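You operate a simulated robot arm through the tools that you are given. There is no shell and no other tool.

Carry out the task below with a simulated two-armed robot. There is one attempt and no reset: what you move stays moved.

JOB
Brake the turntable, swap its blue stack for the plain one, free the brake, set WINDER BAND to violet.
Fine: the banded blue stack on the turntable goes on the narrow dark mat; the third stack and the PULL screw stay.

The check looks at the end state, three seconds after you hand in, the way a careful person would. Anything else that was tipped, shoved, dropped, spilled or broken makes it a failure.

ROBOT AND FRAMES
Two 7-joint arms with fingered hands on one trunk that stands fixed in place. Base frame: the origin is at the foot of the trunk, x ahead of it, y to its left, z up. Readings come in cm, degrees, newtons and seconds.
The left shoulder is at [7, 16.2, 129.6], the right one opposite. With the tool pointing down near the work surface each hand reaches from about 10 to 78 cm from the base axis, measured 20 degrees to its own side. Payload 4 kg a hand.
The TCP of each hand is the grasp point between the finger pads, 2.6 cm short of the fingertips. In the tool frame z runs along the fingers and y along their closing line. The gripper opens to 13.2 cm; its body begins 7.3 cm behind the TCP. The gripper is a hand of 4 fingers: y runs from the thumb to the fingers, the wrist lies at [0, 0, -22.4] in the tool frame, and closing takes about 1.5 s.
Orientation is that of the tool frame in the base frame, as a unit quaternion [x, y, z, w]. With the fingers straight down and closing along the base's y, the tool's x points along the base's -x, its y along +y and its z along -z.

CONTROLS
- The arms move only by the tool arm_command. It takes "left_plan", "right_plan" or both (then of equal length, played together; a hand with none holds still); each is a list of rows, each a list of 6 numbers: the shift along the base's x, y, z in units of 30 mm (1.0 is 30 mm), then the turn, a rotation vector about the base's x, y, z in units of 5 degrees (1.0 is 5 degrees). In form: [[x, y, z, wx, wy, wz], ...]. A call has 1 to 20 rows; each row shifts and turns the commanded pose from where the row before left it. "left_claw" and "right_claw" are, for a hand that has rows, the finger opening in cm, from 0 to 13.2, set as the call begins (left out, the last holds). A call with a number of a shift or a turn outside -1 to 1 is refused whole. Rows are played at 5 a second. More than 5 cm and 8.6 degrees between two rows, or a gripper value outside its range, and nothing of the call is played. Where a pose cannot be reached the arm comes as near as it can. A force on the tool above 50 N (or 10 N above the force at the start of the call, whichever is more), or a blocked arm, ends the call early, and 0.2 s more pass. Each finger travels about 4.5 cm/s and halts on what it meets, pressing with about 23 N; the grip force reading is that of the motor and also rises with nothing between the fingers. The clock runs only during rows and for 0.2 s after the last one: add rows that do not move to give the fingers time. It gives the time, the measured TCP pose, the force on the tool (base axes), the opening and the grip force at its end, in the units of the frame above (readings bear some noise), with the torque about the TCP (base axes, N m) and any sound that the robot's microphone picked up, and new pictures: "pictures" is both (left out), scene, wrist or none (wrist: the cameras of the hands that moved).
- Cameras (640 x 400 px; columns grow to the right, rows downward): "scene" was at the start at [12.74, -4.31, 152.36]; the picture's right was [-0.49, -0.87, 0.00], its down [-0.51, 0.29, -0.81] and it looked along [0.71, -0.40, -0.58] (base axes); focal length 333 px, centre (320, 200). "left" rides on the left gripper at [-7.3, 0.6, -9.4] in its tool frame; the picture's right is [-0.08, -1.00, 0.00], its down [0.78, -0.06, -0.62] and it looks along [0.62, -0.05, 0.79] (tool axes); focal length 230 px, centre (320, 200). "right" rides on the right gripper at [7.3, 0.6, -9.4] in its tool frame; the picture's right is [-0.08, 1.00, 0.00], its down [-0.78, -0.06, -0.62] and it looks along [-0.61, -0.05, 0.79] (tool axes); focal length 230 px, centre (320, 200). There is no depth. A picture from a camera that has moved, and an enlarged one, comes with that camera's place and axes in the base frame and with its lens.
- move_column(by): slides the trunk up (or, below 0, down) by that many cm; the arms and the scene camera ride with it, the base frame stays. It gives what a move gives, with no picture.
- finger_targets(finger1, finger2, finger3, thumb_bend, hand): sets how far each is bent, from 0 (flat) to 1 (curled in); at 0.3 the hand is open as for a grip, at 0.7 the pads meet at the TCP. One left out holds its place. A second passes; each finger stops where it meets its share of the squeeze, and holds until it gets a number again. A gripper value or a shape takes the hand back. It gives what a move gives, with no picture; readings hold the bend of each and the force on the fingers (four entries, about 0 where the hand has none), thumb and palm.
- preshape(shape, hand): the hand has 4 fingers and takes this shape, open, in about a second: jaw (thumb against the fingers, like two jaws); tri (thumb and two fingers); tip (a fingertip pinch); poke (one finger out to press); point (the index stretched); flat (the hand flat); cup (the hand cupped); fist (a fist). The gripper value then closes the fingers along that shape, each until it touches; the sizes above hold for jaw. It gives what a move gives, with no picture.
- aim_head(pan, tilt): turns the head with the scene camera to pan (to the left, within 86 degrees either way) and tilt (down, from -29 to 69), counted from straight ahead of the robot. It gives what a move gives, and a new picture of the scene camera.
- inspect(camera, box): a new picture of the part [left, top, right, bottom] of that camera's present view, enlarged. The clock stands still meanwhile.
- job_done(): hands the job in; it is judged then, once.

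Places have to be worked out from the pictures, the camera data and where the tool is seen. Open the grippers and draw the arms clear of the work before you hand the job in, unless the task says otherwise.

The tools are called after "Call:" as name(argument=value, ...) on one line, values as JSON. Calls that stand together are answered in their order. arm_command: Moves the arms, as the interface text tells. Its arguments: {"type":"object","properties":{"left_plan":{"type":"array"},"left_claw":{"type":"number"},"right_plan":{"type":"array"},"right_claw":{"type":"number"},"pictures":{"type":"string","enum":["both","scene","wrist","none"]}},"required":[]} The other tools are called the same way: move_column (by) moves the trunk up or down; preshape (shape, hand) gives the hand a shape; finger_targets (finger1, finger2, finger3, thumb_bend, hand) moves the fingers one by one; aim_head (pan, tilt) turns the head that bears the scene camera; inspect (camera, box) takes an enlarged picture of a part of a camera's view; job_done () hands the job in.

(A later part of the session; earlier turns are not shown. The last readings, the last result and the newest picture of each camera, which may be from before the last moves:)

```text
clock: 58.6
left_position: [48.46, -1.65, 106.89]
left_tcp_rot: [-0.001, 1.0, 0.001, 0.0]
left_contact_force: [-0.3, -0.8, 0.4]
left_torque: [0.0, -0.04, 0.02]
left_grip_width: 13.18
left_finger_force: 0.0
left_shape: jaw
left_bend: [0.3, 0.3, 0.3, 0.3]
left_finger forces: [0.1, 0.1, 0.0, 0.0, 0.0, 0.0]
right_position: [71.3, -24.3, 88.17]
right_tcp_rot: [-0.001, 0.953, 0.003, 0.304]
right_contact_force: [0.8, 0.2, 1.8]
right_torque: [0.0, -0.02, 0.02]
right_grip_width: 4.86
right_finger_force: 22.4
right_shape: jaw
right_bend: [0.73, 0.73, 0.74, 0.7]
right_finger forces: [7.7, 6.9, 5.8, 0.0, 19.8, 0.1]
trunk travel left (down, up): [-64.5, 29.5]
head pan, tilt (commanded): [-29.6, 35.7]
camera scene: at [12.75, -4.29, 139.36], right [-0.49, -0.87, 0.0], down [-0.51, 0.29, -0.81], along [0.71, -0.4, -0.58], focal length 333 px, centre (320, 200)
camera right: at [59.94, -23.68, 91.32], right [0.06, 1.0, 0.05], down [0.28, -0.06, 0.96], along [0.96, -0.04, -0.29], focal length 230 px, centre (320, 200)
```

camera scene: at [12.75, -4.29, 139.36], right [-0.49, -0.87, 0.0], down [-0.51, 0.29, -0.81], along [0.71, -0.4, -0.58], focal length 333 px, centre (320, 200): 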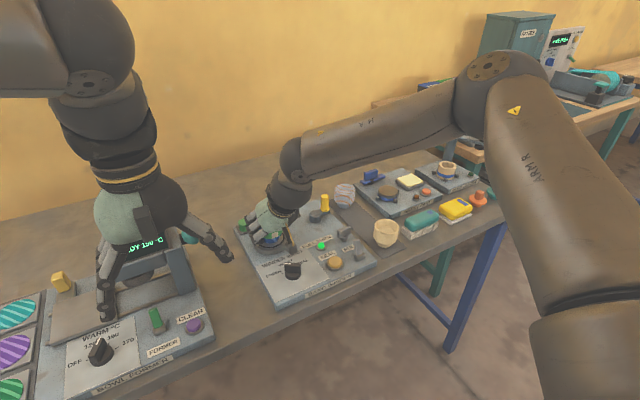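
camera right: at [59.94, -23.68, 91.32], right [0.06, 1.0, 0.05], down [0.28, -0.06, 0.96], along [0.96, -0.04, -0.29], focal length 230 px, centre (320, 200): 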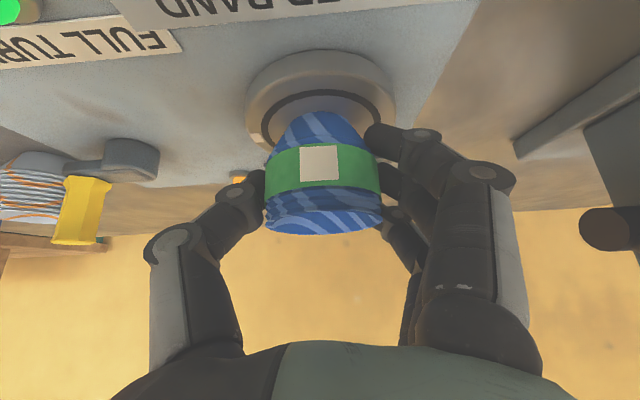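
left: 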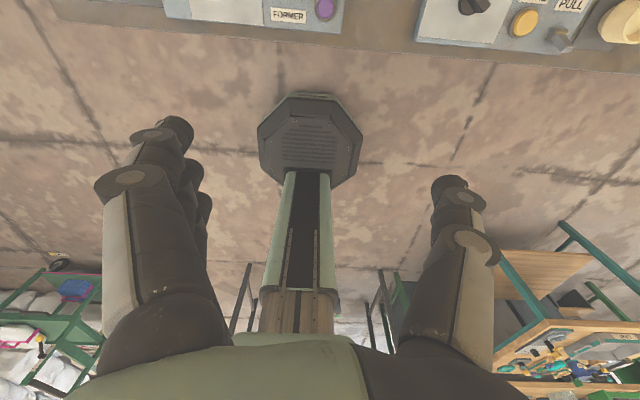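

All three fingers and the thumb bear on the stack (about 20 N). I lift it straight up 8 cm and check.

Call:
arm_command(right_plan=[[0, 0, 0.3, 0, 0, 0], [0, 0, 0.5, 0, 0, 0], [0, 0, 0.6, 0, 0, 0], [0, 0, 0.6, 0, 0, 0], [0, 0, 0.6, 0, 0, 0], [0, 0, 0, 0, 0, 0]], pictures="both")

```text
clock: 60.0
left_position: [48.37, -1.83, 106.92]
left_tcp_rot: [0.0, 1.0, 0.0, 0.0]
left_contact_force: [0.2, -0.3, -0.5]
left_torque: [0.02, 0.0, 0.04]
left_grip_width: 13.18
left_finger_force: 0.1
left_shape: jaw
left_bend: [0.3, 0.3, 0.3, 0.3]
left_finger forces: [0.0, 0.0, 0.0, 0.0, 0.1, 0.1]
right_position: [71.6, -24.0, 95.76]
right_tcp_rot: [-0.002, 0.953, 0.002, 0.302]
right_contact_force: [0.2, -0.3, -0.5]
right_torque: [-0.03, 0.02, -0.02]
right_grip_width: 4.82
right_finger_force: 22.9
right_shape: jaw
right_bend: [0.73, 0.73, 0.74, 0.7]
right_finger forces: [7.9, 6.7, 5.7, 0.0, 20.0, 0.0]
trunk travel left (down, up): [-64.5, 29.5]
head pan, tilt (commanded): [-29.6, 35.7]
camera scene: at [12.81, -4.32, 139.35], right [-0.49, -0.87, 0.0], down [-0.51, 0.29, -0.81], along [0.71, -0.4, -0.58], focal length 333 px, centre (320, 200)
camera right: at [60.18, -23.47, 99.08], right [0.06, 1.0, 0.05], down [0.29, -0.06, 0.96], along [0.96, -0.04, -0.29], focal length 230 px, centre (320, 200)
```

scene: 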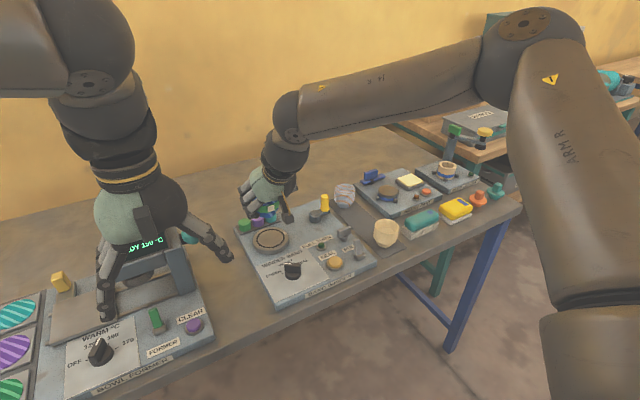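
right: 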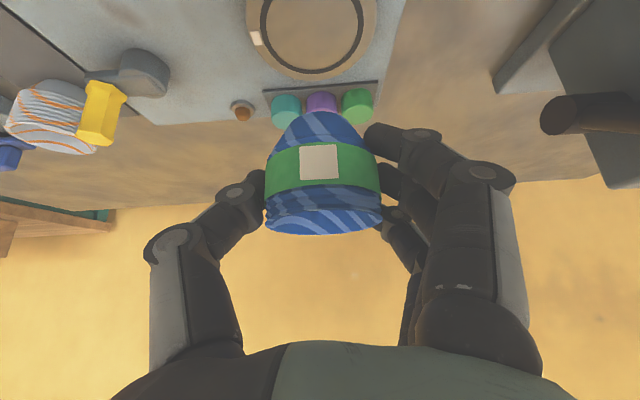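

The stack is held and the turntable is empty (the amber lamp beside it went off, so it senses the load). I inspect the bare turntable to measure its height and centre.

Call:
inspect(camera="scene", box=[235, 215, 355, 290])

Call:
inspect(camera="right", box=[220, 0, 420, 125])

Call:
inspect(camera="right", box=[220, 90, 440, 250])

```text
5.33 times, centred on (295, 252) of scene
camera zoom: at [12.81, -4.32, 139.35], right [-0.49, -0.87, 0.0], down [-0.51, 0.29, -0.81], along [0.71, -0.4, -0.58], focal length 1775 px, centre (453, -80)
```

zoom: 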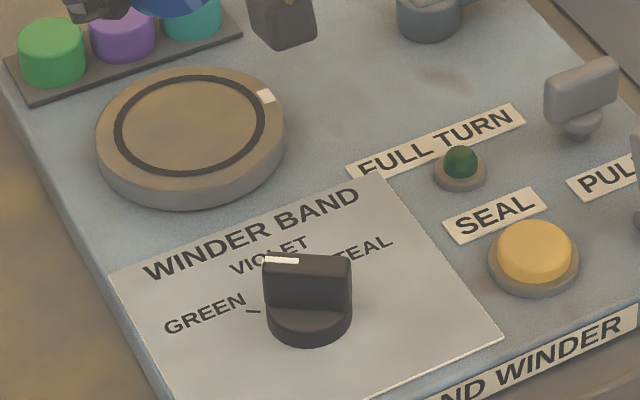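

```text
3.20 times, centred on (320, 62) of right
camera zoom: at [60.18, -23.47, 99.08], right [0.06, 1.0, 0.05], down [0.29, -0.06, 0.96], along [0.96, -0.04, -0.29], focal length 736 px, centre (320, 640)
```

zoom: 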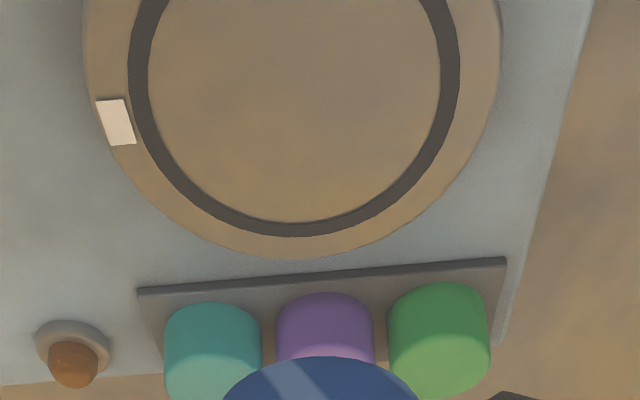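

```text
2.50 times, centred on (330, 170) of right
camera zoom: at [60.18, -23.47, 99.08], right [0.06, 1.0, 0.05], down [0.29, -0.06, 0.96], along [0.96, -0.04, -0.29], focal length 575 px, centre (295, 275)
```

zoom: 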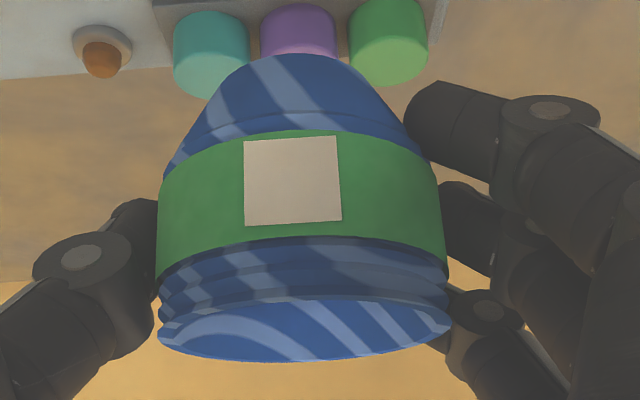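

Turntable top is about z 83.3–83.6, so the stack's base is ~4.75 below the TCP. I carry it at height across to the mat's middle gap (68.5, -49.9) between the cream and orange stacks, yawing the hand -30° so the wrist camera clears the cream stack.

Call:
arm_command(right_plan=[[-0.1, -0.5, 0.1, 0, 0, 0], [-0.1, -0.8, 0, 0, 0, -1], [-0.1, -0.9, 0, 0, 0, -1], [-0.1, -0.9, 0, 0, 0, -1], [-0.1, -0.9, 0, 0, 0, -1], [-0.1, -0.9, 0, 0, 0, -1], [-0.1, -0.9, 0, 0, 0, -1], [-0.1, -0.9, 0, 0, 0, 0], [-0.1, -0.9, 0, 0, 0, 0], [-0.13, -0.9, 0, 0, 0, 0], [0, -0.13, 0, 0, 0, 0], [0, 0, 0, 0, 0, 0]], pictures="both")

```text
clock: 62.6
left_position: [48.48, -1.78, 106.96]
left_tcp_rot: [-0.001, 1.0, -0.001, 0.0]
left_contact_force: [-0.8, 0.3, -0.4]
left_torque: [0.02, 0.01, 0.01]
left_grip_width: 13.18
left_finger_force: 0.1
left_shape: jaw
left_bend: [0.3, 0.3, 0.3, 0.3]
left_finger forces: [0.0, 0.1, 0.0, 0.0, 0.1, 0.0]
right_position: [68.55, -49.87, 95.95]
right_tcp_rot: [0.246, 0.92, -0.077, 0.294]
right_contact_force: [0.5, -0.1, -0.9]
right_torque: [-0.01, 0.02, 0.02]
right_grip_width: 4.82
right_finger_force: 23.0
right_shape: jaw
right_bend: [0.73, 0.73, 0.74, 0.7]
right_finger forces: [8.0, 6.8, 5.7, 0.0, 20.0, 0.0]
trunk travel left (down, up): [-64.5, 29.5]
head pan, tilt (commanded): [-29.6, 35.7]
camera scene: at [12.77, -4.31, 139.36], right [-0.49, -0.87, 0.0], down [-0.51, 0.29, -0.81], along [0.71, -0.4, -0.58], focal length 333 px, centre (320, 200)
camera right: at [58.96, -43.71, 99.26], right [0.55, 0.83, 0.05], down [0.22, -0.2, 0.96], along [0.81, -0.52, -0.29], focal length 230 px, centre (320, 200)
```

scene: 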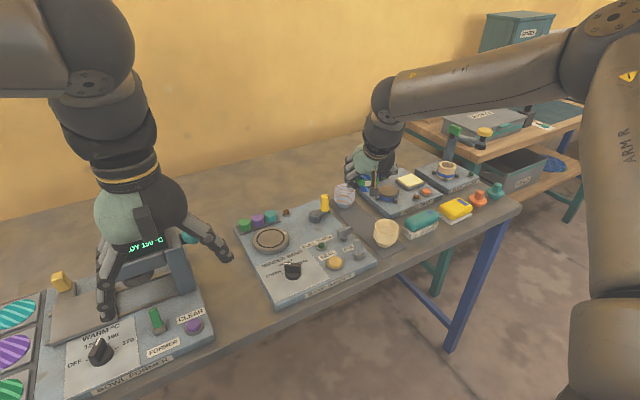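
right: 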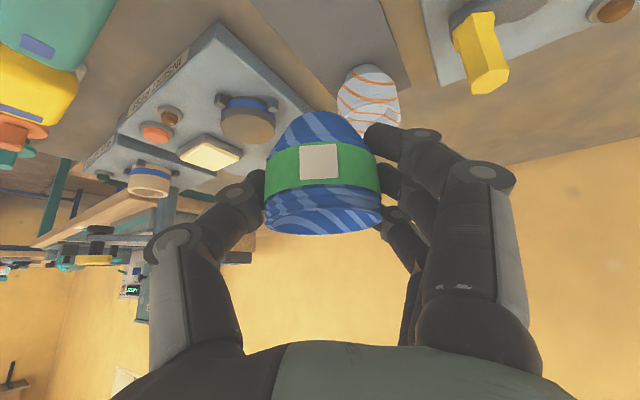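

The stack is over the mat. I inspect from both cameras to check the gap to the cream and orange stacks before lowering.

Call:
inspect(camera="scene", box=[320, 130, 450, 260])

Call:
inspect(camera="right", box=[240, 0, 460, 140])

```text
3.08 times, centred on (385, 195) of scene
camera zoom: at [12.77, -4.31, 139.36], right [-0.49, -0.87, 0.0], down [-0.51, 0.29, -0.81], along [0.71, -0.4, -0.58], focal length 1024 px, centre (120, 215)
```

zoom: 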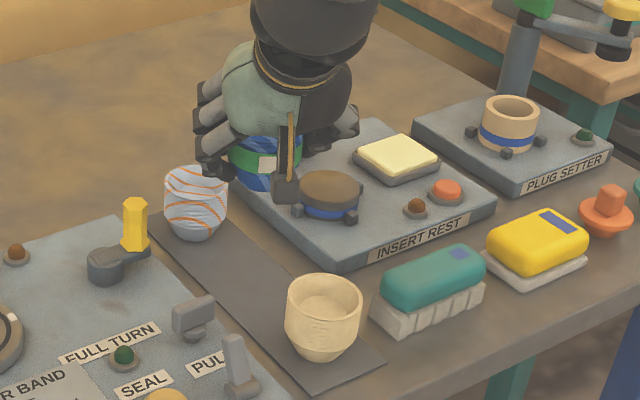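

```text
2.86 times, centred on (350, 70) of right
camera zoom: at [58.96, -43.71, 99.26], right [0.55, 0.83, 0.05], down [0.22, -0.2, 0.96], along [0.81, -0.52, -0.29], focal length 657 px, centre (234, 571)
```

zoom: 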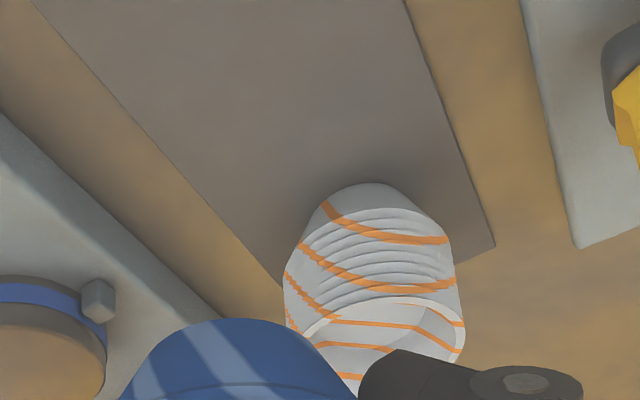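

Cream is at about (59.1, -49.7), orange about (77.7, -49.4), so (68.3, -49.7) is mid-gap on the mat. I lower to z 86.2, about 1 cm above expected contact.

Call:
arm_command(right_plan=[[-0.04, 0.03, -0.65, 0, 0, 0], [-0.04, 0.02, -0.65, 0, 0, 0], [0, 0, -0.65, 0, 0, 0], [0, 0, -0.65, 0, 0, 0], [0, 0, -0.65, 0, 0, 0], [0, 0, 0, 0, 0, 0]], pictures="both")

Call:
inspect(camera="scene", box=[320, 150, 430, 250])

```text
clock: 64.0
left_position: [48.35, -1.63, 106.9]
left_tcp_rot: [-0.001, 1.0, 0.0, 0.0]
left_contact_force: [0.4, -0.5, -0.8]
left_torque: [-0.04, -0.02, -0.05]
left_grip_width: 13.19
left_finger_force: 0.1
left_shape: jaw
left_bend: [0.3, 0.3, 0.3, 0.3]
left_finger forces: [0.0, 0.1, 0.0, 0.0, 0.0, 0.0]
right_position: [68.18, -49.92, 86.02]
right_tcp_rot: [0.247, 0.92, -0.078, 0.294]
right_contact_force: [-0.8, -0.4, -1.3]
right_torque: [0.01, -0.02, -0.05]
right_grip_width: 4.81
right_finger_force: 23.1
right_shape: jaw
right_bend: [0.73, 0.73, 0.74, 0.7]
right_finger forces: [8.1, 6.8, 5.7, 0.1, 19.9, 0.0]
trunk travel left (down, up): [-64.5, 29.5]
head pan, tilt (commanded): [-29.6, 35.7]
camera scene: at [12.74, -4.29, 139.36], right [-0.49, -0.87, 0.0], down [-0.51, 0.29, -0.81], along [0.71, -0.4, -0.58], focal length 333 px, centre (320, 200)
camera right: at [58.54, -43.68, 89.39], right [0.55, 0.83, 0.05], down [0.22, -0.2, 0.96], along [0.81, -0.52, -0.29], focal length 230 px, centre (320, 200)
```

scene: 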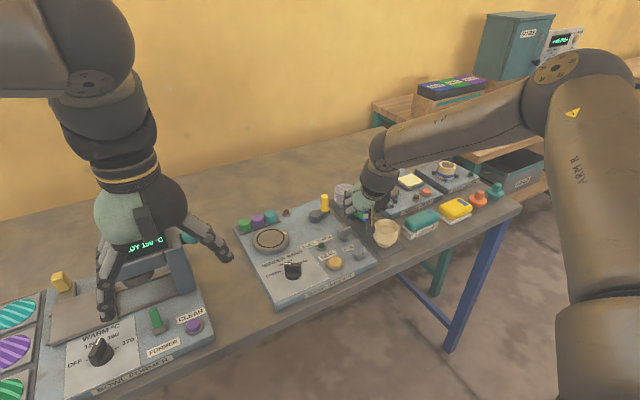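
right: 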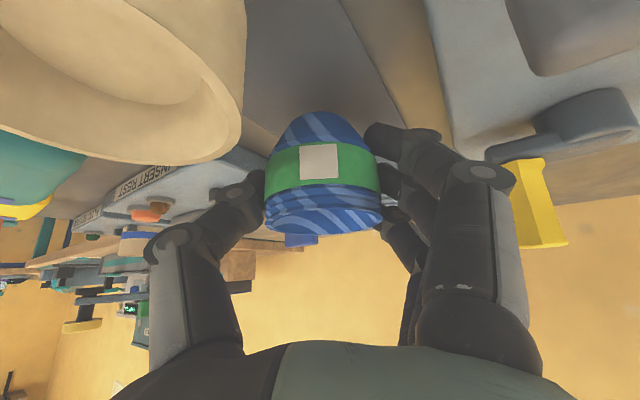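

```text
4.00 times, centred on (375, 200) of scene
camera zoom: at [12.74, -4.29, 139.36], right [-0.49, -0.87, 0.0], down [-0.51, 0.29, -0.81], along [0.71, -0.4, -0.58], focal length 1331 px, centre (100, 200)
```

zoom: 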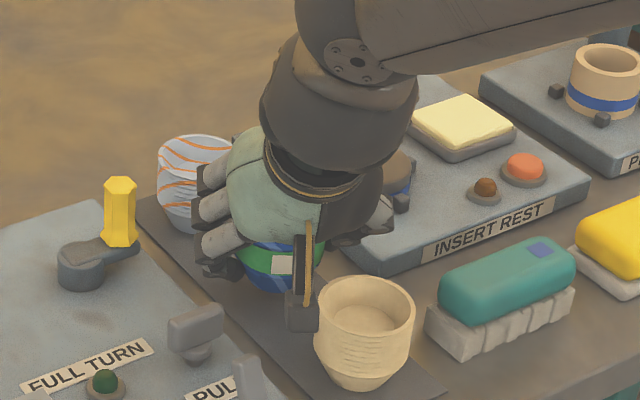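

Clearances look fine (camera block about 1.5 cm from the cream rim). I lower in small steps, watching for contact force.

Call:
arm_command(right_plan=[[0, 0, -0.07, 0, 0, 0], [0, 0, -0.07, 0, 0, 0], [0, 0, -0.07, 0, 0, 0], [0, 0, 0, 0, 0, 0]], pictures="none")

```text
clock: 65.0
left_position: [48.43, -1.73, 106.97]
left_tcp_rot: [-0.001, 1.0, 0.0, 0.0]
left_contact_force: [0.3, -0.1, 0.2]
left_torque: [-0.02, 0.0, 0.02]
left_grip_width: 13.19
left_finger_force: 0.0
left_shape: jaw
left_bend: [0.3, 0.3, 0.3, 0.3]
left_finger forces: [0.1, 0.1, 0.1, 0.1, 0.1, 0.0]
right_position: [68.2, -49.77, 85.67]
right_tcp_rot: [0.246, 0.921, -0.077, 0.292]
right_contact_force: [0.2, 0.1, -1.4]
right_torque: [-0.03, 0.0, 0.0]
right_grip_width: 4.83
right_finger_force: 23.0
right_shape: jaw
right_bend: [0.73, 0.73, 0.74, 0.7]
right_finger forces: [8.1, 6.8, 5.6, 0.0, 19.9, 0.1]
trunk travel left (down, up): [-64.5, 29.5]
head pan, tilt (commanded): [-29.6, 35.7]
```

No contact yet at z 85.7. I continue down in 2 mm steps.

Call:
arm_command(right_plan=[[0, 0, -0.05, 0, 0, 0], [0, 0, -0.05, 0, 0, 0], [0, 0, -0.05, 0, 0, 0], [0, 0, 0, 0, 0, 0]], pictures="none")

```text
clock: 66.0
left_position: [48.5, -1.7, 106.93]
left_tcp_rot: [-0.001, 1.0, 0.0, 0.0]
left_contact_force: [0.6, -0.5, 0.3]
left_torque: [0.01, 0.0, -0.05]
left_grip_width: 13.19
left_finger_force: 0.1
left_shape: jaw
left_bend: [0.3, 0.3, 0.3, 0.3]
left_finger forces: [0.0, 0.0, 0.0, 0.0, 0.0, 0.1]
right_position: [68.21, -49.83, 85.07]
right_tcp_rot: [0.245, 0.921, -0.077, 0.294]
right_contact_force: [-0.6, -0.4, -1.5]
right_torque: [0.0, 0.0, -0.01]
right_grip_width: 4.8
right_finger_force: 22.7
right_shape: jaw
right_bend: [0.73, 0.73, 0.74, 0.7]
right_finger forces: [8.1, 6.8, 5.6, 0.0, 19.9, 0.0]
trunk travel left (down, up): [-64.5, 29.5]
head pan, tilt (commanded): [-29.6, 35.7]
```

Still no contact at about 85.0. Continue, three more 1.5 mm steps.

Call:
arm_command(right_plan=[[0, 0, -0.05, 0, 0, 0], [0, 0, -0.05, 0, 0, 0], [0, 0, -0.04, 0, 0, 0], [0, 0, 0, 0, 0, 0]], pictures="wrist")

Call:
inspect(camera="right", box=[230, 60, 430, 200])

```text
clock: 67.0
left_position: [48.47, -1.69, 106.98]
left_tcp_rot: [-0.001, 1.0, 0.0, 0.001]
left_contact_force: [-0.9, -0.5, -0.2]
left_torque: [0.04, -0.05, 0.03]
left_grip_width: 13.19
left_finger_force: 0.2
left_shape: jaw
left_bend: [0.3, 0.3, 0.3, 0.3]
left_finger forces: [0.0, 0.0, 0.0, 0.0, 0.1, 0.0]
right_position: [68.24, -49.71, 84.73]
right_tcp_rot: [0.246, 0.92, -0.077, 0.294]
right_contact_force: [-0.1, -0.6, -0.2]
right_torque: [-0.01, -0.01, 0.0]
right_grip_width: 4.84
right_finger_force: 23.8
right_shape: jaw
right_bend: [0.73, 0.73, 0.74, 0.7]
right_finger forces: [8.1, 6.8, 6.0, 0.0, 20.1, 0.1]
trunk travel left (down, up): [-64.5, 29.5]
head pan, tilt (commanded): [-29.6, 35.7]
camera right: at [58.63, -43.63, 88.01], right [0.55, 0.83, 0.05], down [0.21, -0.2, 0.96], along [0.81, -0.52, -0.29], focal length 230 px, centre (320, 200)
```

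right: 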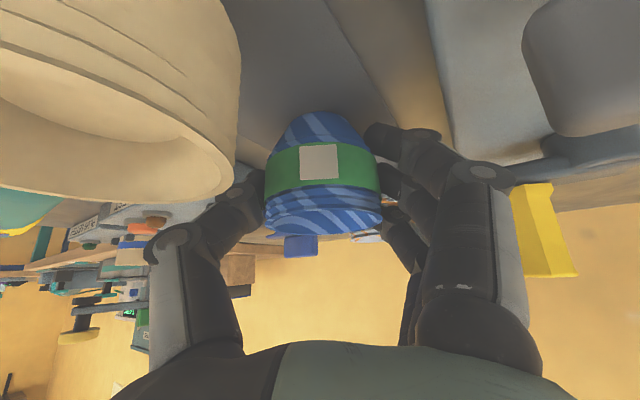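

```text
2.86 times, centred on (330, 130) of right
camera zoom: at [58.63, -43.63, 88.01], right [0.55, 0.83, 0.05], down [0.21, -0.2, 0.96], along [0.81, -0.52, -0.29], focal length 657 px, centre (291, 400)
```

zoom: 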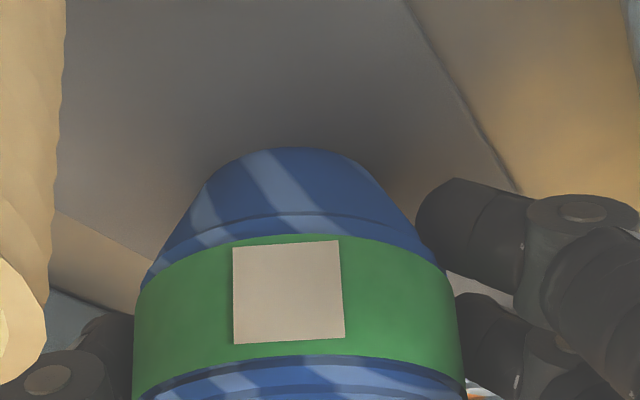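

The vertical force went from -1.5 to -0.2 N, so the base is touching the mat. One more 1 mm step to seat it.

Call:
arm_command(right_plan=[[0, 0, -0.04, 0, 0, 0], [0, 0, 0, 0, 0, 0]], pictures="none")

```text
clock: 67.7
left_position: [48.36, -1.77, 106.98]
left_tcp_rot: [-0.001, 1.0, 0.001, 0.0]
left_contact_force: [0.4, -0.2, -0.1]
left_torque: [0.0, 0.0, -0.02]
left_grip_width: 13.19
left_finger_force: 0.0
left_shape: jaw
left_bend: [0.3, 0.3, 0.3, 0.3]
left_finger forces: [0.0, 0.0, 0.0, 0.1, 0.0, 0.1]
right_position: [68.21, -49.86, 84.6]
right_tcp_rot: [0.245, 0.92, -0.076, 0.295]
right_contact_force: [0.6, -1.5, 2.5]
right_torque: [-0.06, 0.03, 0.0]
right_grip_width: 4.79
right_finger_force: 23.1
right_shape: jaw
right_bend: [0.73, 0.73, 0.74, 0.7]
right_finger forces: [7.8, 6.9, 6.7, 0.0, 21.0, 0.0]
trunk travel left (down, up): [-64.5, 29.5]
head pan, tilt (commanded): [-29.6, 35.7]
```

Seated: +2.5 N support on the mat at TCP z 84.6. I open the hand modestly to 8 cm to release it.

Call:
arm_command(right_plan=[[0, 0, 0, 0, 0, 0], [0, 0, 0, 0, 0, 0], [0, 0, 0, 0, 0, 0], [0, 0, 0, 0, 0, 0], [0, 0, 0, 0, 0, 0]], right_claw=8, pictures="both")

Call:
inspect(camera="right", box=[200, 60, 460, 240])

```text
clock: 68.8
left_position: [48.32, -1.87, 107.04]
left_tcp_rot: [0.0, 1.0, 0.0, 0.001]
left_contact_force: [-0.3, 0.5, -0.1]
left_torque: [0.01, 0.02, 0.04]
left_grip_width: 13.18
left_finger_force: 0.0
left_shape: jaw
left_bend: [0.3, 0.3, 0.3, 0.3]
left_finger forces: [0.1, 0.1, 0.0, 0.0, 0.0, 0.0]
right_position: [68.22, -49.72, 84.6]
right_tcp_rot: [0.246, 0.921, -0.077, 0.293]
right_contact_force: [0.3, 0.2, -0.7]
right_torque: [0.02, -0.04, 0.02]
right_grip_width: 7.94
right_finger_force: 0.0
right_shape: jaw
right_bend: [0.71, 0.71, 0.71, 0.71]
right_finger forces: [0.1, 0.0, 0.0, 0.1, 0.1, 0.1]
trunk travel left (down, up): [-64.5, 29.5]
head pan, tilt (commanded): [-29.6, 35.7]
camera scene: at [12.74, -4.3, 139.36], right [-0.49, -0.87, 0.0], down [-0.51, 0.29, -0.81], along [0.71, -0.4, -0.58], focal length 333 px, centre (320, 200)
camera right: at [58.6, -43.6, 87.88], right [0.55, 0.83, 0.05], down [0.22, -0.2, 0.96], along [0.81, -0.52, -0.29], focal length 230 px, centre (320, 200)
```

scene: 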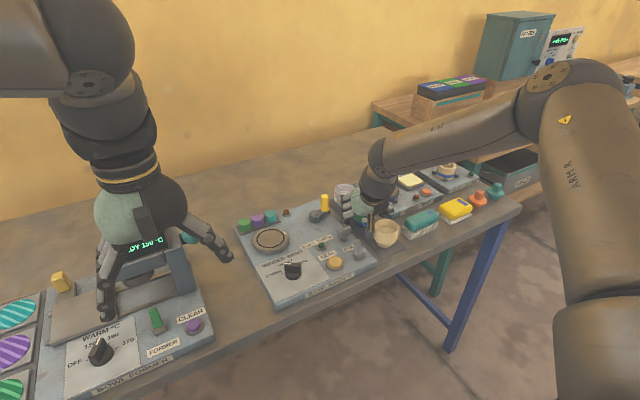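
right: 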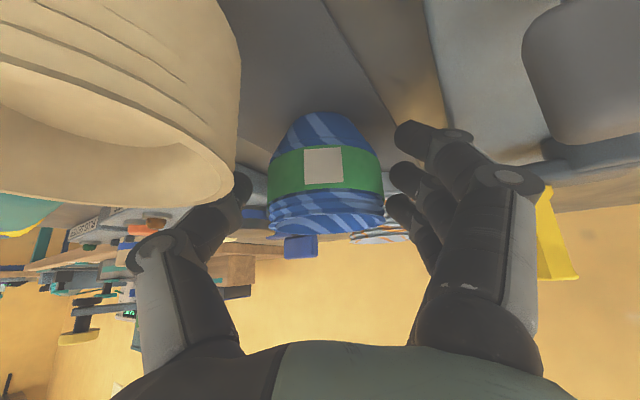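

```text
2.22 times, centred on (330, 150) of right
camera zoom: at [58.6, -43.6, 87.88], right [0.55, 0.83, 0.05], down [0.22, -0.2, 0.96], along [0.81, -0.52, -0.29], focal length 511 px, centre (298, 311)
```

zoom: 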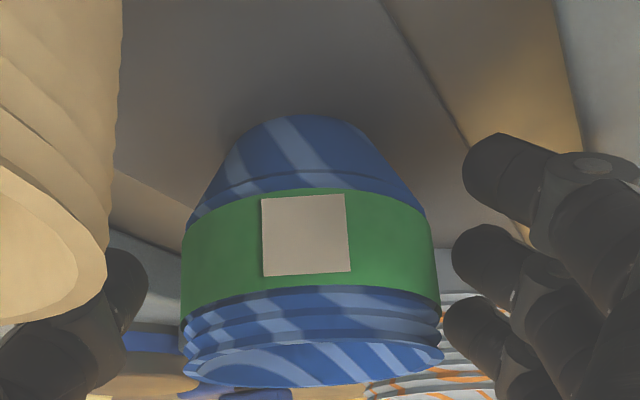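

The blue stack stands free on the mat. I lift straight up, opening stays at 8.

Call:
arm_command(right_plan=[[0, 0, 0.3, 0, 0, 0], [0, 0, 0.5, 0, 0, 0], [0, 0, 0.8, 0, 0, 0], [0, 0, 1, 0, 0, 0], [0, 0, 1, 0, 0, 0], [0, 0, 0.4, 0, 0, 0], [0, 0, 0, 0, 0, 0]], pictures="both")

Call:
inspect(camera="right", box=[200, 0, 460, 160])

```text
clock: 70.5
left_position: [48.48, -1.66, 107.02]
left_tcp_rot: [0.0, 1.0, 0.0, 0.0]
left_contact_force: [0.4, 0.4, -0.3]
left_torque: [-0.02, -0.02, -0.02]
left_grip_width: 13.16
left_finger_force: 0.2
left_shape: jaw
left_bend: [0.3, 0.3, 0.3, 0.3]
left_finger forces: [0.0, 0.0, 0.0, 0.0, 0.0, 0.0]
right_position: [68.24, -49.83, 96.71]
right_tcp_rot: [0.246, 0.921, -0.077, 0.293]
right_contact_force: [0.4, -0.8, 1.1]
right_torque: [0.01, -0.01, -0.02]
right_grip_width: 7.97
right_finger_force: 0.1
right_shape: jaw
right_bend: [0.71, 0.71, 0.71, 0.7]
right_finger forces: [0.0, 0.0, 0.1, 0.1, 0.0, 0.0]
trunk travel left (down, up): [-64.5, 29.5]
head pan, tilt (commanded): [-29.6, 35.7]
camera scene: at [12.76, -4.31, 139.36], right [-0.49, -0.87, 0.0], down [-0.51, 0.29, -0.81], along [0.71, -0.4, -0.58], focal length 333 px, centre (320, 200)
camera right: at [58.57, -43.58, 99.88], right [0.55, 0.83, 0.05], down [0.22, -0.2, 0.96], along [0.81, -0.52, -0.29], focal length 230 px, centre (320, 200)
```

scene: 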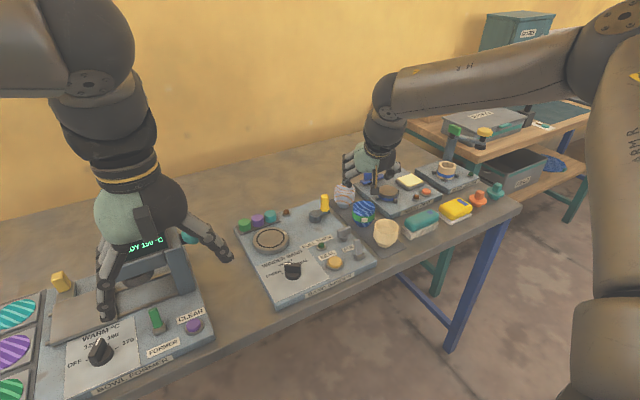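
right: 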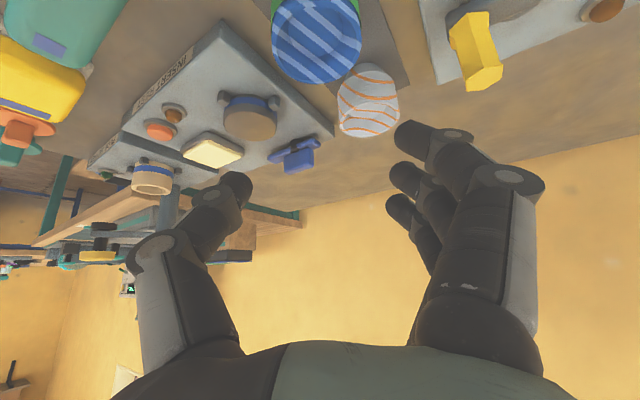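

```text
2.46 times, centred on (330, 80) of right
camera zoom: at [58.57, -43.58, 99.88], right [0.55, 0.83, 0.05], down [0.22, -0.2, 0.96], along [0.81, -0.52, -0.29], focal length 566 px, centre (295, 495)
```

zoom: 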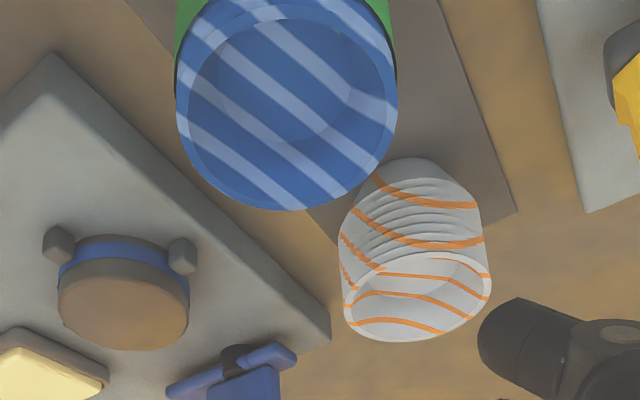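

Blue stands well on the mat between the others. Now I move above the cream stack (59.1, -49.7), yawing back to 0°, keeping the 35° lean.

Call:
arm_command(right_plan=[[-0.5, 0, 0, 0, 0, 1], [-0.5, 0, 0, 0, 0, 1], [-0.5, 0, 0, 0, 0, 1], [-0.5, 0, 0, 0, 0, 1], [-0.5, 0.03, 0, 0, 0, 1], [-0.55, 0, -0.2, 0, 0, 1], [0, 0, 0, 0, 0, 0]], right_claw=9, pictures="both")

Call:
inspect(camera="right", box=[200, 0, 440, 150])

Call:
inspect(camera="scene", box=[320, 150, 450, 260])

```text
clock: 72.0
left_position: [48.34, -1.7, 106.98]
left_tcp_rot: [-0.002, 1.0, 0.0, 0.0]
left_contact_force: [-0.3, 1.0, -0.4]
left_torque: [-0.04, 0.03, -0.02]
left_grip_width: 13.17
left_finger_force: 0.1
left_shape: jaw
left_bend: [0.3, 0.3, 0.3, 0.3]
left_finger forces: [0.0, 0.1, 0.0, 0.0, 0.0, 0.0]
right_position: [59.0, -49.65, 95.97]
right_tcp_rot: [-0.001, 0.953, 0.001, 0.302]
right_contact_force: [-0.3, -0.6, 0.7]
right_torque: [0.04, 0.0, 0.01]
right_grip_width: 8.97
right_finger_force: 0.1
right_shape: jaw
right_bend: [0.69, 0.69, 0.69, 0.65]
right_finger forces: [0.0, 0.0, 0.1, 0.0, 0.0, 0.0]
trunk travel left (down, up): [-64.5, 29.5]
head pan, tilt (commanded): [-29.6, 35.7]
camera scene: at [12.8, -4.25, 139.35], right [-0.49, -0.87, 0.0], down [-0.51, 0.29, -0.81], along [0.71, -0.4, -0.58], focal length 333 px, centre (320, 200)
camera right: at [47.67, -49.1, 99.3], right [0.06, 1.0, 0.05], down [0.29, -0.06, 0.96], along [0.96, -0.04, -0.29], focal length 230 px, centre (320, 200)
```

scene: 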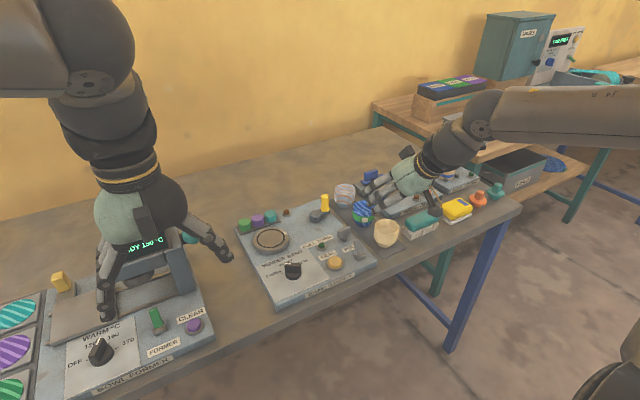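
right: 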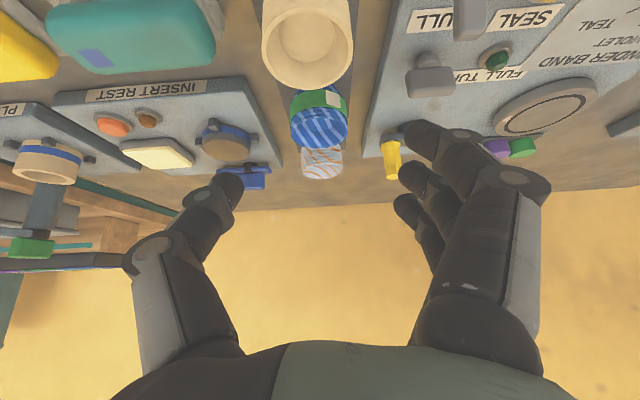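

```text
2.67 times, centred on (320, 75) of right
camera zoom: at [47.67, -49.1, 99.3], right [0.06, 1.0, 0.05], down [0.29, -0.06, 0.96], along [0.96, -0.04, -0.29], focal length 614 px, centre (320, 533)
```

zoom: 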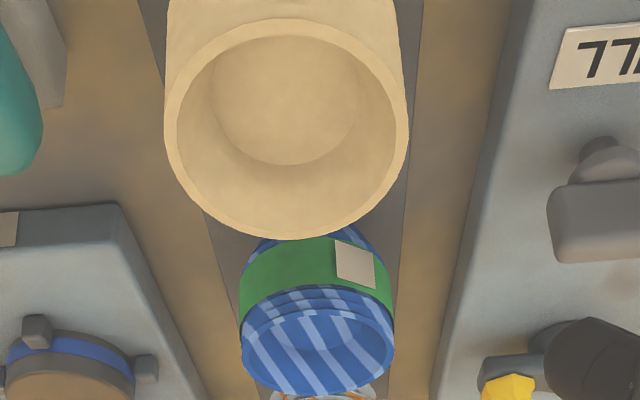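

```text
3.64 times, centred on (385, 205) of scene
camera zoom: at [12.8, -4.25, 139.35], right [-0.49, -0.87, 0.0], down [-0.51, 0.29, -0.81], along [0.71, -0.4, -0.58], focal length 1210 px, centre (84, 182)
```

zoom: 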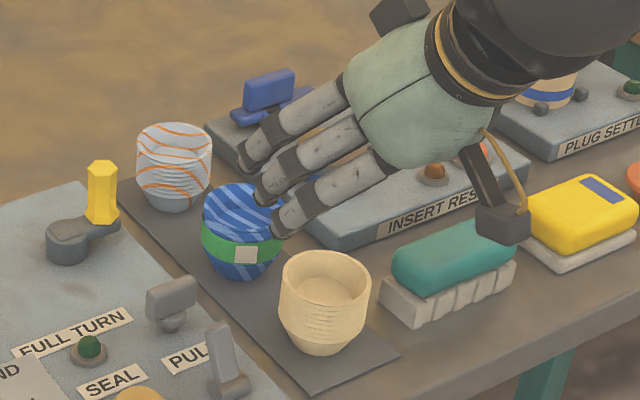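

Cream rim centre measures about (59.1, -50.0). The teal item's base edge lies near y -56, so I use a narrower 7.6 cm opening, align y to -50.0 and descend first to z 88.5.

Call:
arm_command(right_plan=[[0.03, -0.117, -0.5, 0, 0, 0], [0, 0, -0.5, 0, 0, 0], [0, 0, -0.5, 0, 0, 0], [0, 0, -0.5, 0, 0, 0], [0, 0, -0.49, 0, 0, 0], [0, 0, 0, 0, 0, 0]], right_claw=7.6, pictures="both")

Call:
inspect(camera="right", box=[180, 40, 460, 240])

Call:
inspect(camera="scene", box=[320, 160, 450, 270])

```text
clock: 73.5
left_position: [48.42, -1.79, 107.04]
left_tcp_rot: [-0.001, 1.0, 0.0, 0.0]
left_contact_force: [0.4, -0.3, -0.6]
left_torque: [0.0, 0.02, 0.02]
left_grip_width: 13.17
left_finger_force: 0.1
left_shape: jaw
left_bend: [0.3, 0.3, 0.3, 0.3]
left_finger forces: [0.0, 0.0, 0.0, 0.1, 0.0, 0.0]
right_position: [59.21, -50.12, 88.5]
right_tcp_rot: [0.0, 0.953, 0.001, 0.302]
right_contact_force: [0.0, 0.7, 0.1]
right_torque: [-0.01, 0.0, -0.03]
right_grip_width: 7.66
right_finger_force: 0.0
right_shape: jaw
right_bend: [0.72, 0.72, 0.72, 0.7]
right_finger forces: [0.0, 0.2, 0.0, 0.0, 0.1, 0.1]
trunk travel left (down, up): [-64.5, 29.5]
head pan, tilt (commanded): [-29.6, 35.7]
camera scene: at [12.72, -4.29, 139.36], right [-0.49, -0.87, 0.0], down [-0.51, 0.29, -0.81], along [0.71, -0.4, -0.58], focal length 333 px, centre (320, 200)
camera right: at [47.71, -49.56, 91.78], right [0.06, 1.0, 0.05], down [0.28, -0.06, 0.96], along [0.96, -0.04, -0.29], focal length 230 px, centre (320, 200)
```

scene: 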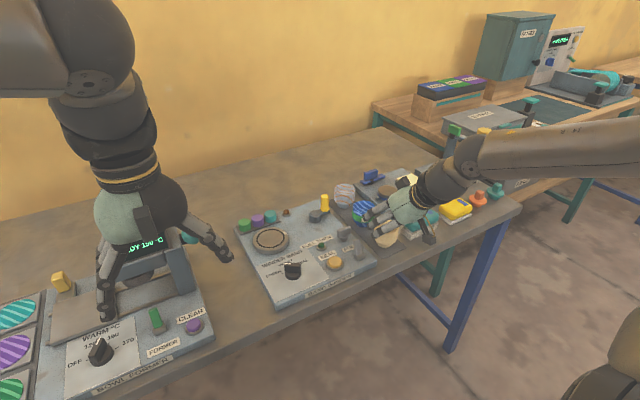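
right: 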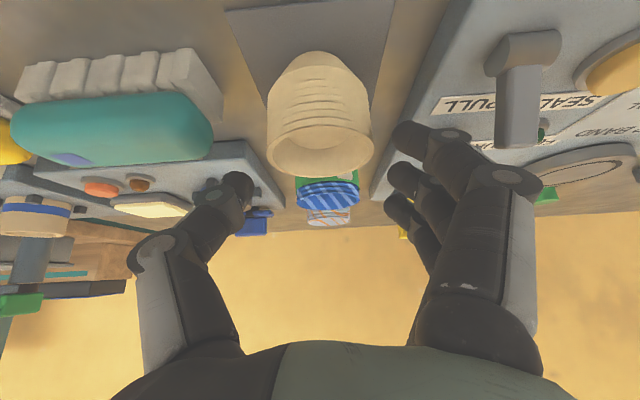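

```text
2.00 times, centred on (320, 140) of right
camera zoom: at [47.71, -49.56, 91.78], right [0.06, 1.0, 0.05], down [0.28, -0.06, 0.96], along [0.96, -0.04, -0.29], focal length 460 px, centre (320, 320)
```

zoom: 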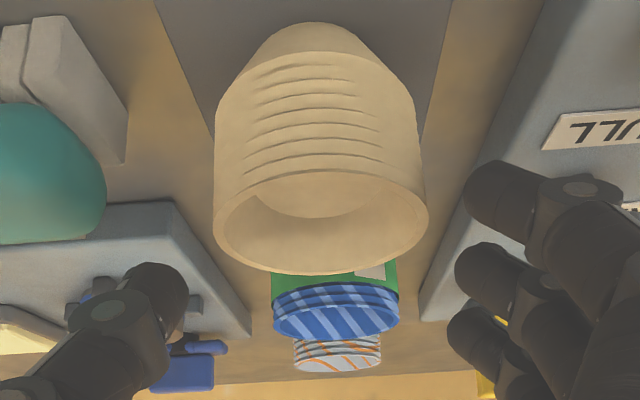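

```text
3.64 times, centred on (385, 215) of scene
camera zoom: at [12.72, -4.29, 139.36], right [-0.49, -0.87, 0.0], down [-0.51, 0.29, -0.81], along [0.71, -0.4, -0.58], focal length 1210 px, centre (84, 146)
```

zoom: 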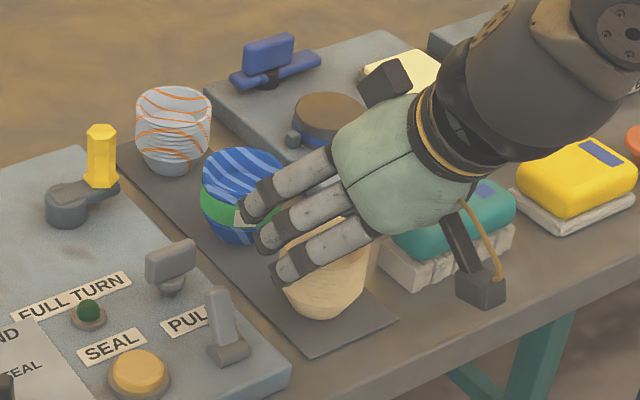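

The cream stack is centred between thumb and fingers. I descend the last 3.9 cm to z 84.6.

Call:
arm_command(right_plan=[[0, 0, -0.35, 0, 0, 0], [0, 0, -0.35, 0, 0, 0], [0, 0, -0.35, 0, 0, 0], [0, 0, -0.23, 0, 0, 0], [0, 0, 0, 0, 0, 0]], right_claw=7.6, pictures="wrist")

Call:
inspect(camera="right", box=[180, 60, 460, 260])

Call:
inspect(camera="scene", box=[320, 160, 450, 270])

```text
clock: 74.7
left_position: [48.44, -1.7, 106.94]
left_tcp_rot: [-0.001, 1.0, -0.001, 0.0]
left_contact_force: [-0.1, -0.1, 0.2]
left_torque: [0.01, -0.02, 0.01]
left_grip_width: 13.16
left_finger_force: 0.1
left_shape: jaw
left_bend: [0.3, 0.3, 0.3, 0.3]
left_finger forces: [0.0, 0.0, 0.0, 0.0, 0.0, 0.0]
right_position: [59.28, -50.02, 84.71]
right_tcp_rot: [0.0, 0.953, 0.001, 0.303]
right_contact_force: [-1.4, -0.7, -0.2]
right_torque: [0.02, -0.03, -0.02]
right_grip_width: 7.68
right_finger_force: 0.0
right_shape: jaw
right_bend: [0.72, 0.72, 0.72, 0.7]
right_finger forces: [0.0, 0.0, 0.0, 0.1, 0.0, 0.0]
trunk travel left (down, up): [-64.5, 29.5]
head pan, tilt (commanded): [-29.6, 35.7]
camera right: at [47.83, -49.51, 88.0], right [0.06, 1.0, 0.05], down [0.28, -0.06, 0.96], along [0.96, -0.04, -0.29], focal length 230 px, centre (320, 200)
```

right: 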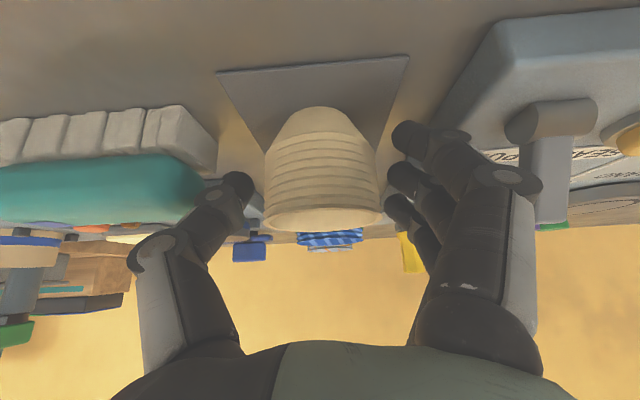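

```text
2.00 times, centred on (320, 160) of right
camera zoom: at [47.83, -49.51, 88.0], right [0.06, 1.0, 0.05], down [0.28, -0.06, 0.96], along [0.96, -0.04, -0.29], focal length 460 px, centre (320, 280)
```

zoom: 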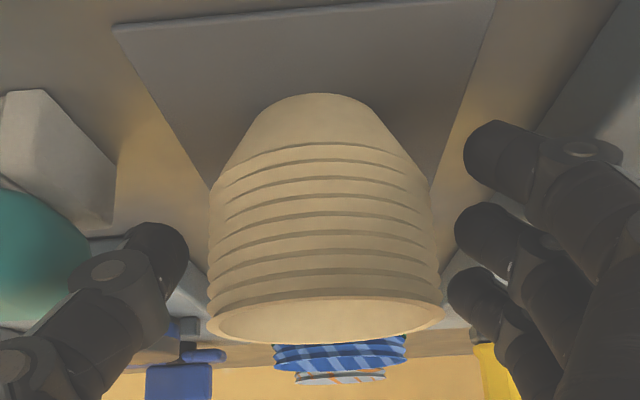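

```text
3.64 times, centred on (385, 215) of scene
camera zoom: at [12.73, -4.3, 139.36], right [-0.49, -0.87, 0.0], down [-0.51, 0.29, -0.81], along [0.71, -0.4, -0.58], focal length 1210 px, centre (84, 146)
```

zoom: 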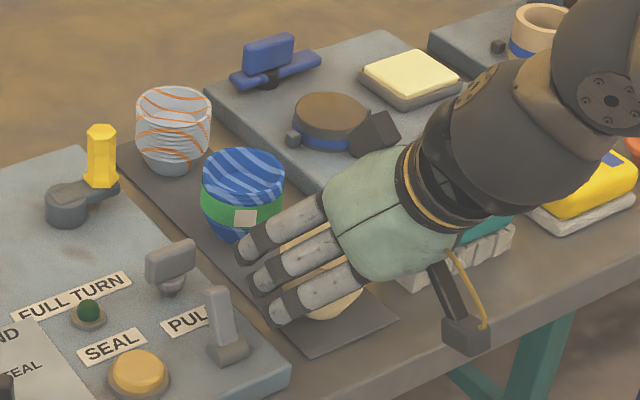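

Everything is clear around the cream stack. I close the hand on it.

Call:
arm_command(right_plan=[[0, 0, 0, 0, 0, 0], [0, 0, 0, 0, 0, 0], [0, 0, 0, 0, 0, 0], [0, 0, 0, 0, 0, 0], [0, 0, 0, 0, 0, 0], [0, 0, 0, 0, 0, 0]], right_claw=4.8, pictures="wrist")

```text
clock: 76.0
left_position: [48.46, -1.89, 107.02]
left_tcp_rot: [0.0, 1.0, 0.0, 0.0]
left_contact_force: [-0.8, 0.5, 0.0]
left_torque: [-0.01, 0.0, -0.05]
left_grip_width: 13.15
left_finger_force: 0.0
left_shape: jaw
left_bend: [0.3, 0.3, 0.3, 0.3]
left_finger forces: [0.0, 0.0, 0.1, 0.0, 0.0, 0.0]
right_position: [59.14, -50.09, 84.56]
right_tcp_rot: [0.0, 0.953, 0.001, 0.303]
right_contact_force: [0.3, 0.5, -0.2]
right_torque: [-0.06, 0.03, 0.02]
right_grip_width: 4.54
right_finger_force: 22.5
right_shape: jaw
right_bend: [0.73, 0.74, 0.73, 0.7]
right_finger forces: [7.6, 6.8, 5.8, 0.1, 19.9, 0.1]
trunk travel left (down, up): [-64.5, 29.5]
head pan, tilt (commanded): [-29.6, 35.7]
camera right: at [47.84, -49.51, 88.0], right [0.06, 1.0, 0.05], down [0.28, -0.06, 0.96], along [0.96, -0.04, -0.29], focal length 230 px, centre (320, 200)
```

right: 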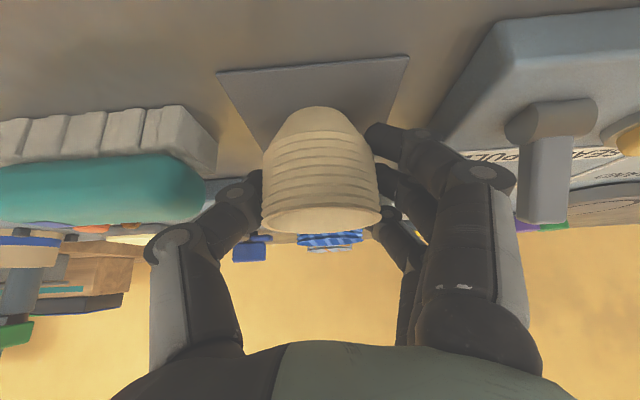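

Gripped with similar forces (thumb 19.9 N). I lift straight up slowly and check the stack comes as one piece.

Call:
arm_command(right_plan=[[0, 0, 0.2, 0, 0, 0], [0, 0, 0.3, 0, 0, 0], [0, 0, 0.5, 0, 0, 0], [0, 0, 0.7, 0, 0, 0], [0, 0, 0.8, 0, 0, 0], [0, 0, 0.8, 0, 0, 0], [0, 0, 0.5, 0, 0, 0], [0, 0, 0, 0, 0, 0]], pictures="both")

Call:
inspect(camera="scene", box=[320, 130, 450, 260])

```text
clock: 77.8
left_position: [48.54, -1.71, 106.96]
left_tcp_rot: [-0.001, 1.0, 0.0, 0.0]
left_contact_force: [0.4, -1.2, -1.1]
left_torque: [-0.01, 0.01, -0.01]
left_grip_width: 13.18
left_finger_force: 0.0
left_shape: jaw
left_bend: [0.3, 0.3, 0.3, 0.3]
left_finger forces: [0.0, 0.1, 0.0, 0.1, 0.0, 0.0]
right_position: [59.23, -50.09, 96.09]
right_tcp_rot: [0.0, 0.953, 0.002, 0.302]
right_contact_force: [-0.7, 0.4, -1.2]
right_torque: [0.04, 0.02, 0.0]
right_grip_width: 4.54
right_finger_force: 23.0
right_shape: jaw
right_bend: [0.73, 0.74, 0.73, 0.7]
right_finger forces: [8.0, 6.5, 5.6, 0.0, 19.9, 0.1]
trunk travel left (down, up): [-64.5, 29.5]
head pan, tilt (commanded): [-29.6, 35.7]
camera scene: at [12.78, -4.34, 139.35], right [-0.49, -0.87, 0.0], down [-0.51, 0.29, -0.81], along [0.71, -0.4, -0.58], focal length 333 px, centre (320, 200)
camera right: at [47.78, -49.58, 99.46], right [0.06, 1.0, 0.05], down [0.29, -0.06, 0.96], along [0.96, -0.04, -0.29], focal length 230 px, centre (320, 200)
```

scene: 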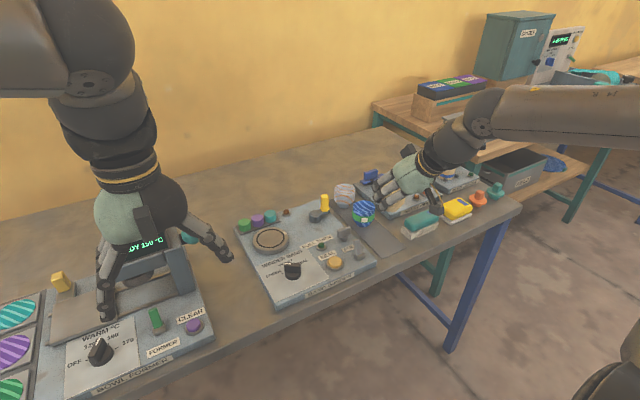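
right: 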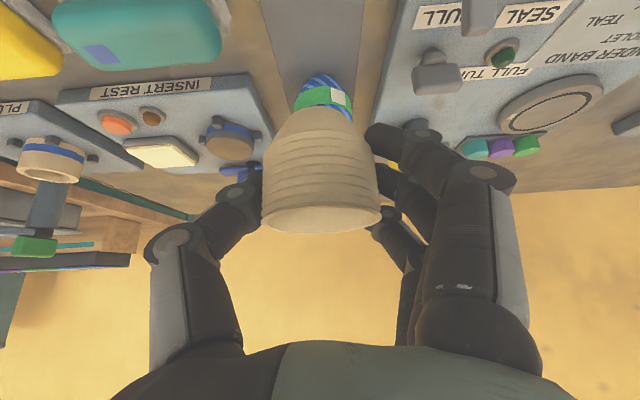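

```text
3.08 times, centred on (385, 195) of scene
camera zoom: at [12.78, -4.34, 139.35], right [-0.49, -0.87, 0.0], down [-0.51, 0.29, -0.81], along [0.71, -0.4, -0.58], focal length 1024 px, centre (120, 215)
```

zoom: 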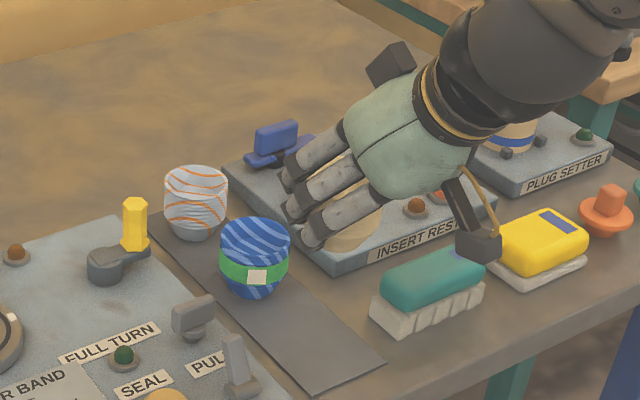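

The cream stack came up whole and the blue and orange stacks are untouched. I check how it sits in the hand compared with the blue one earlier.

Call:
inspect(camera="right", box=[220, 90, 440, 250])

```text
2.50 times, centred on (330, 170) of right
camera zoom: at [47.78, -49.58, 99.46], right [0.06, 1.0, 0.05], down [0.29, -0.06, 0.96], along [0.96, -0.04, -0.29], focal length 575 px, centre (295, 275)
```

zoom: 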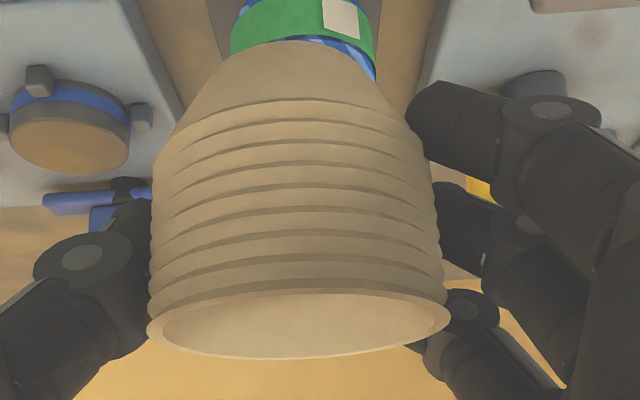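

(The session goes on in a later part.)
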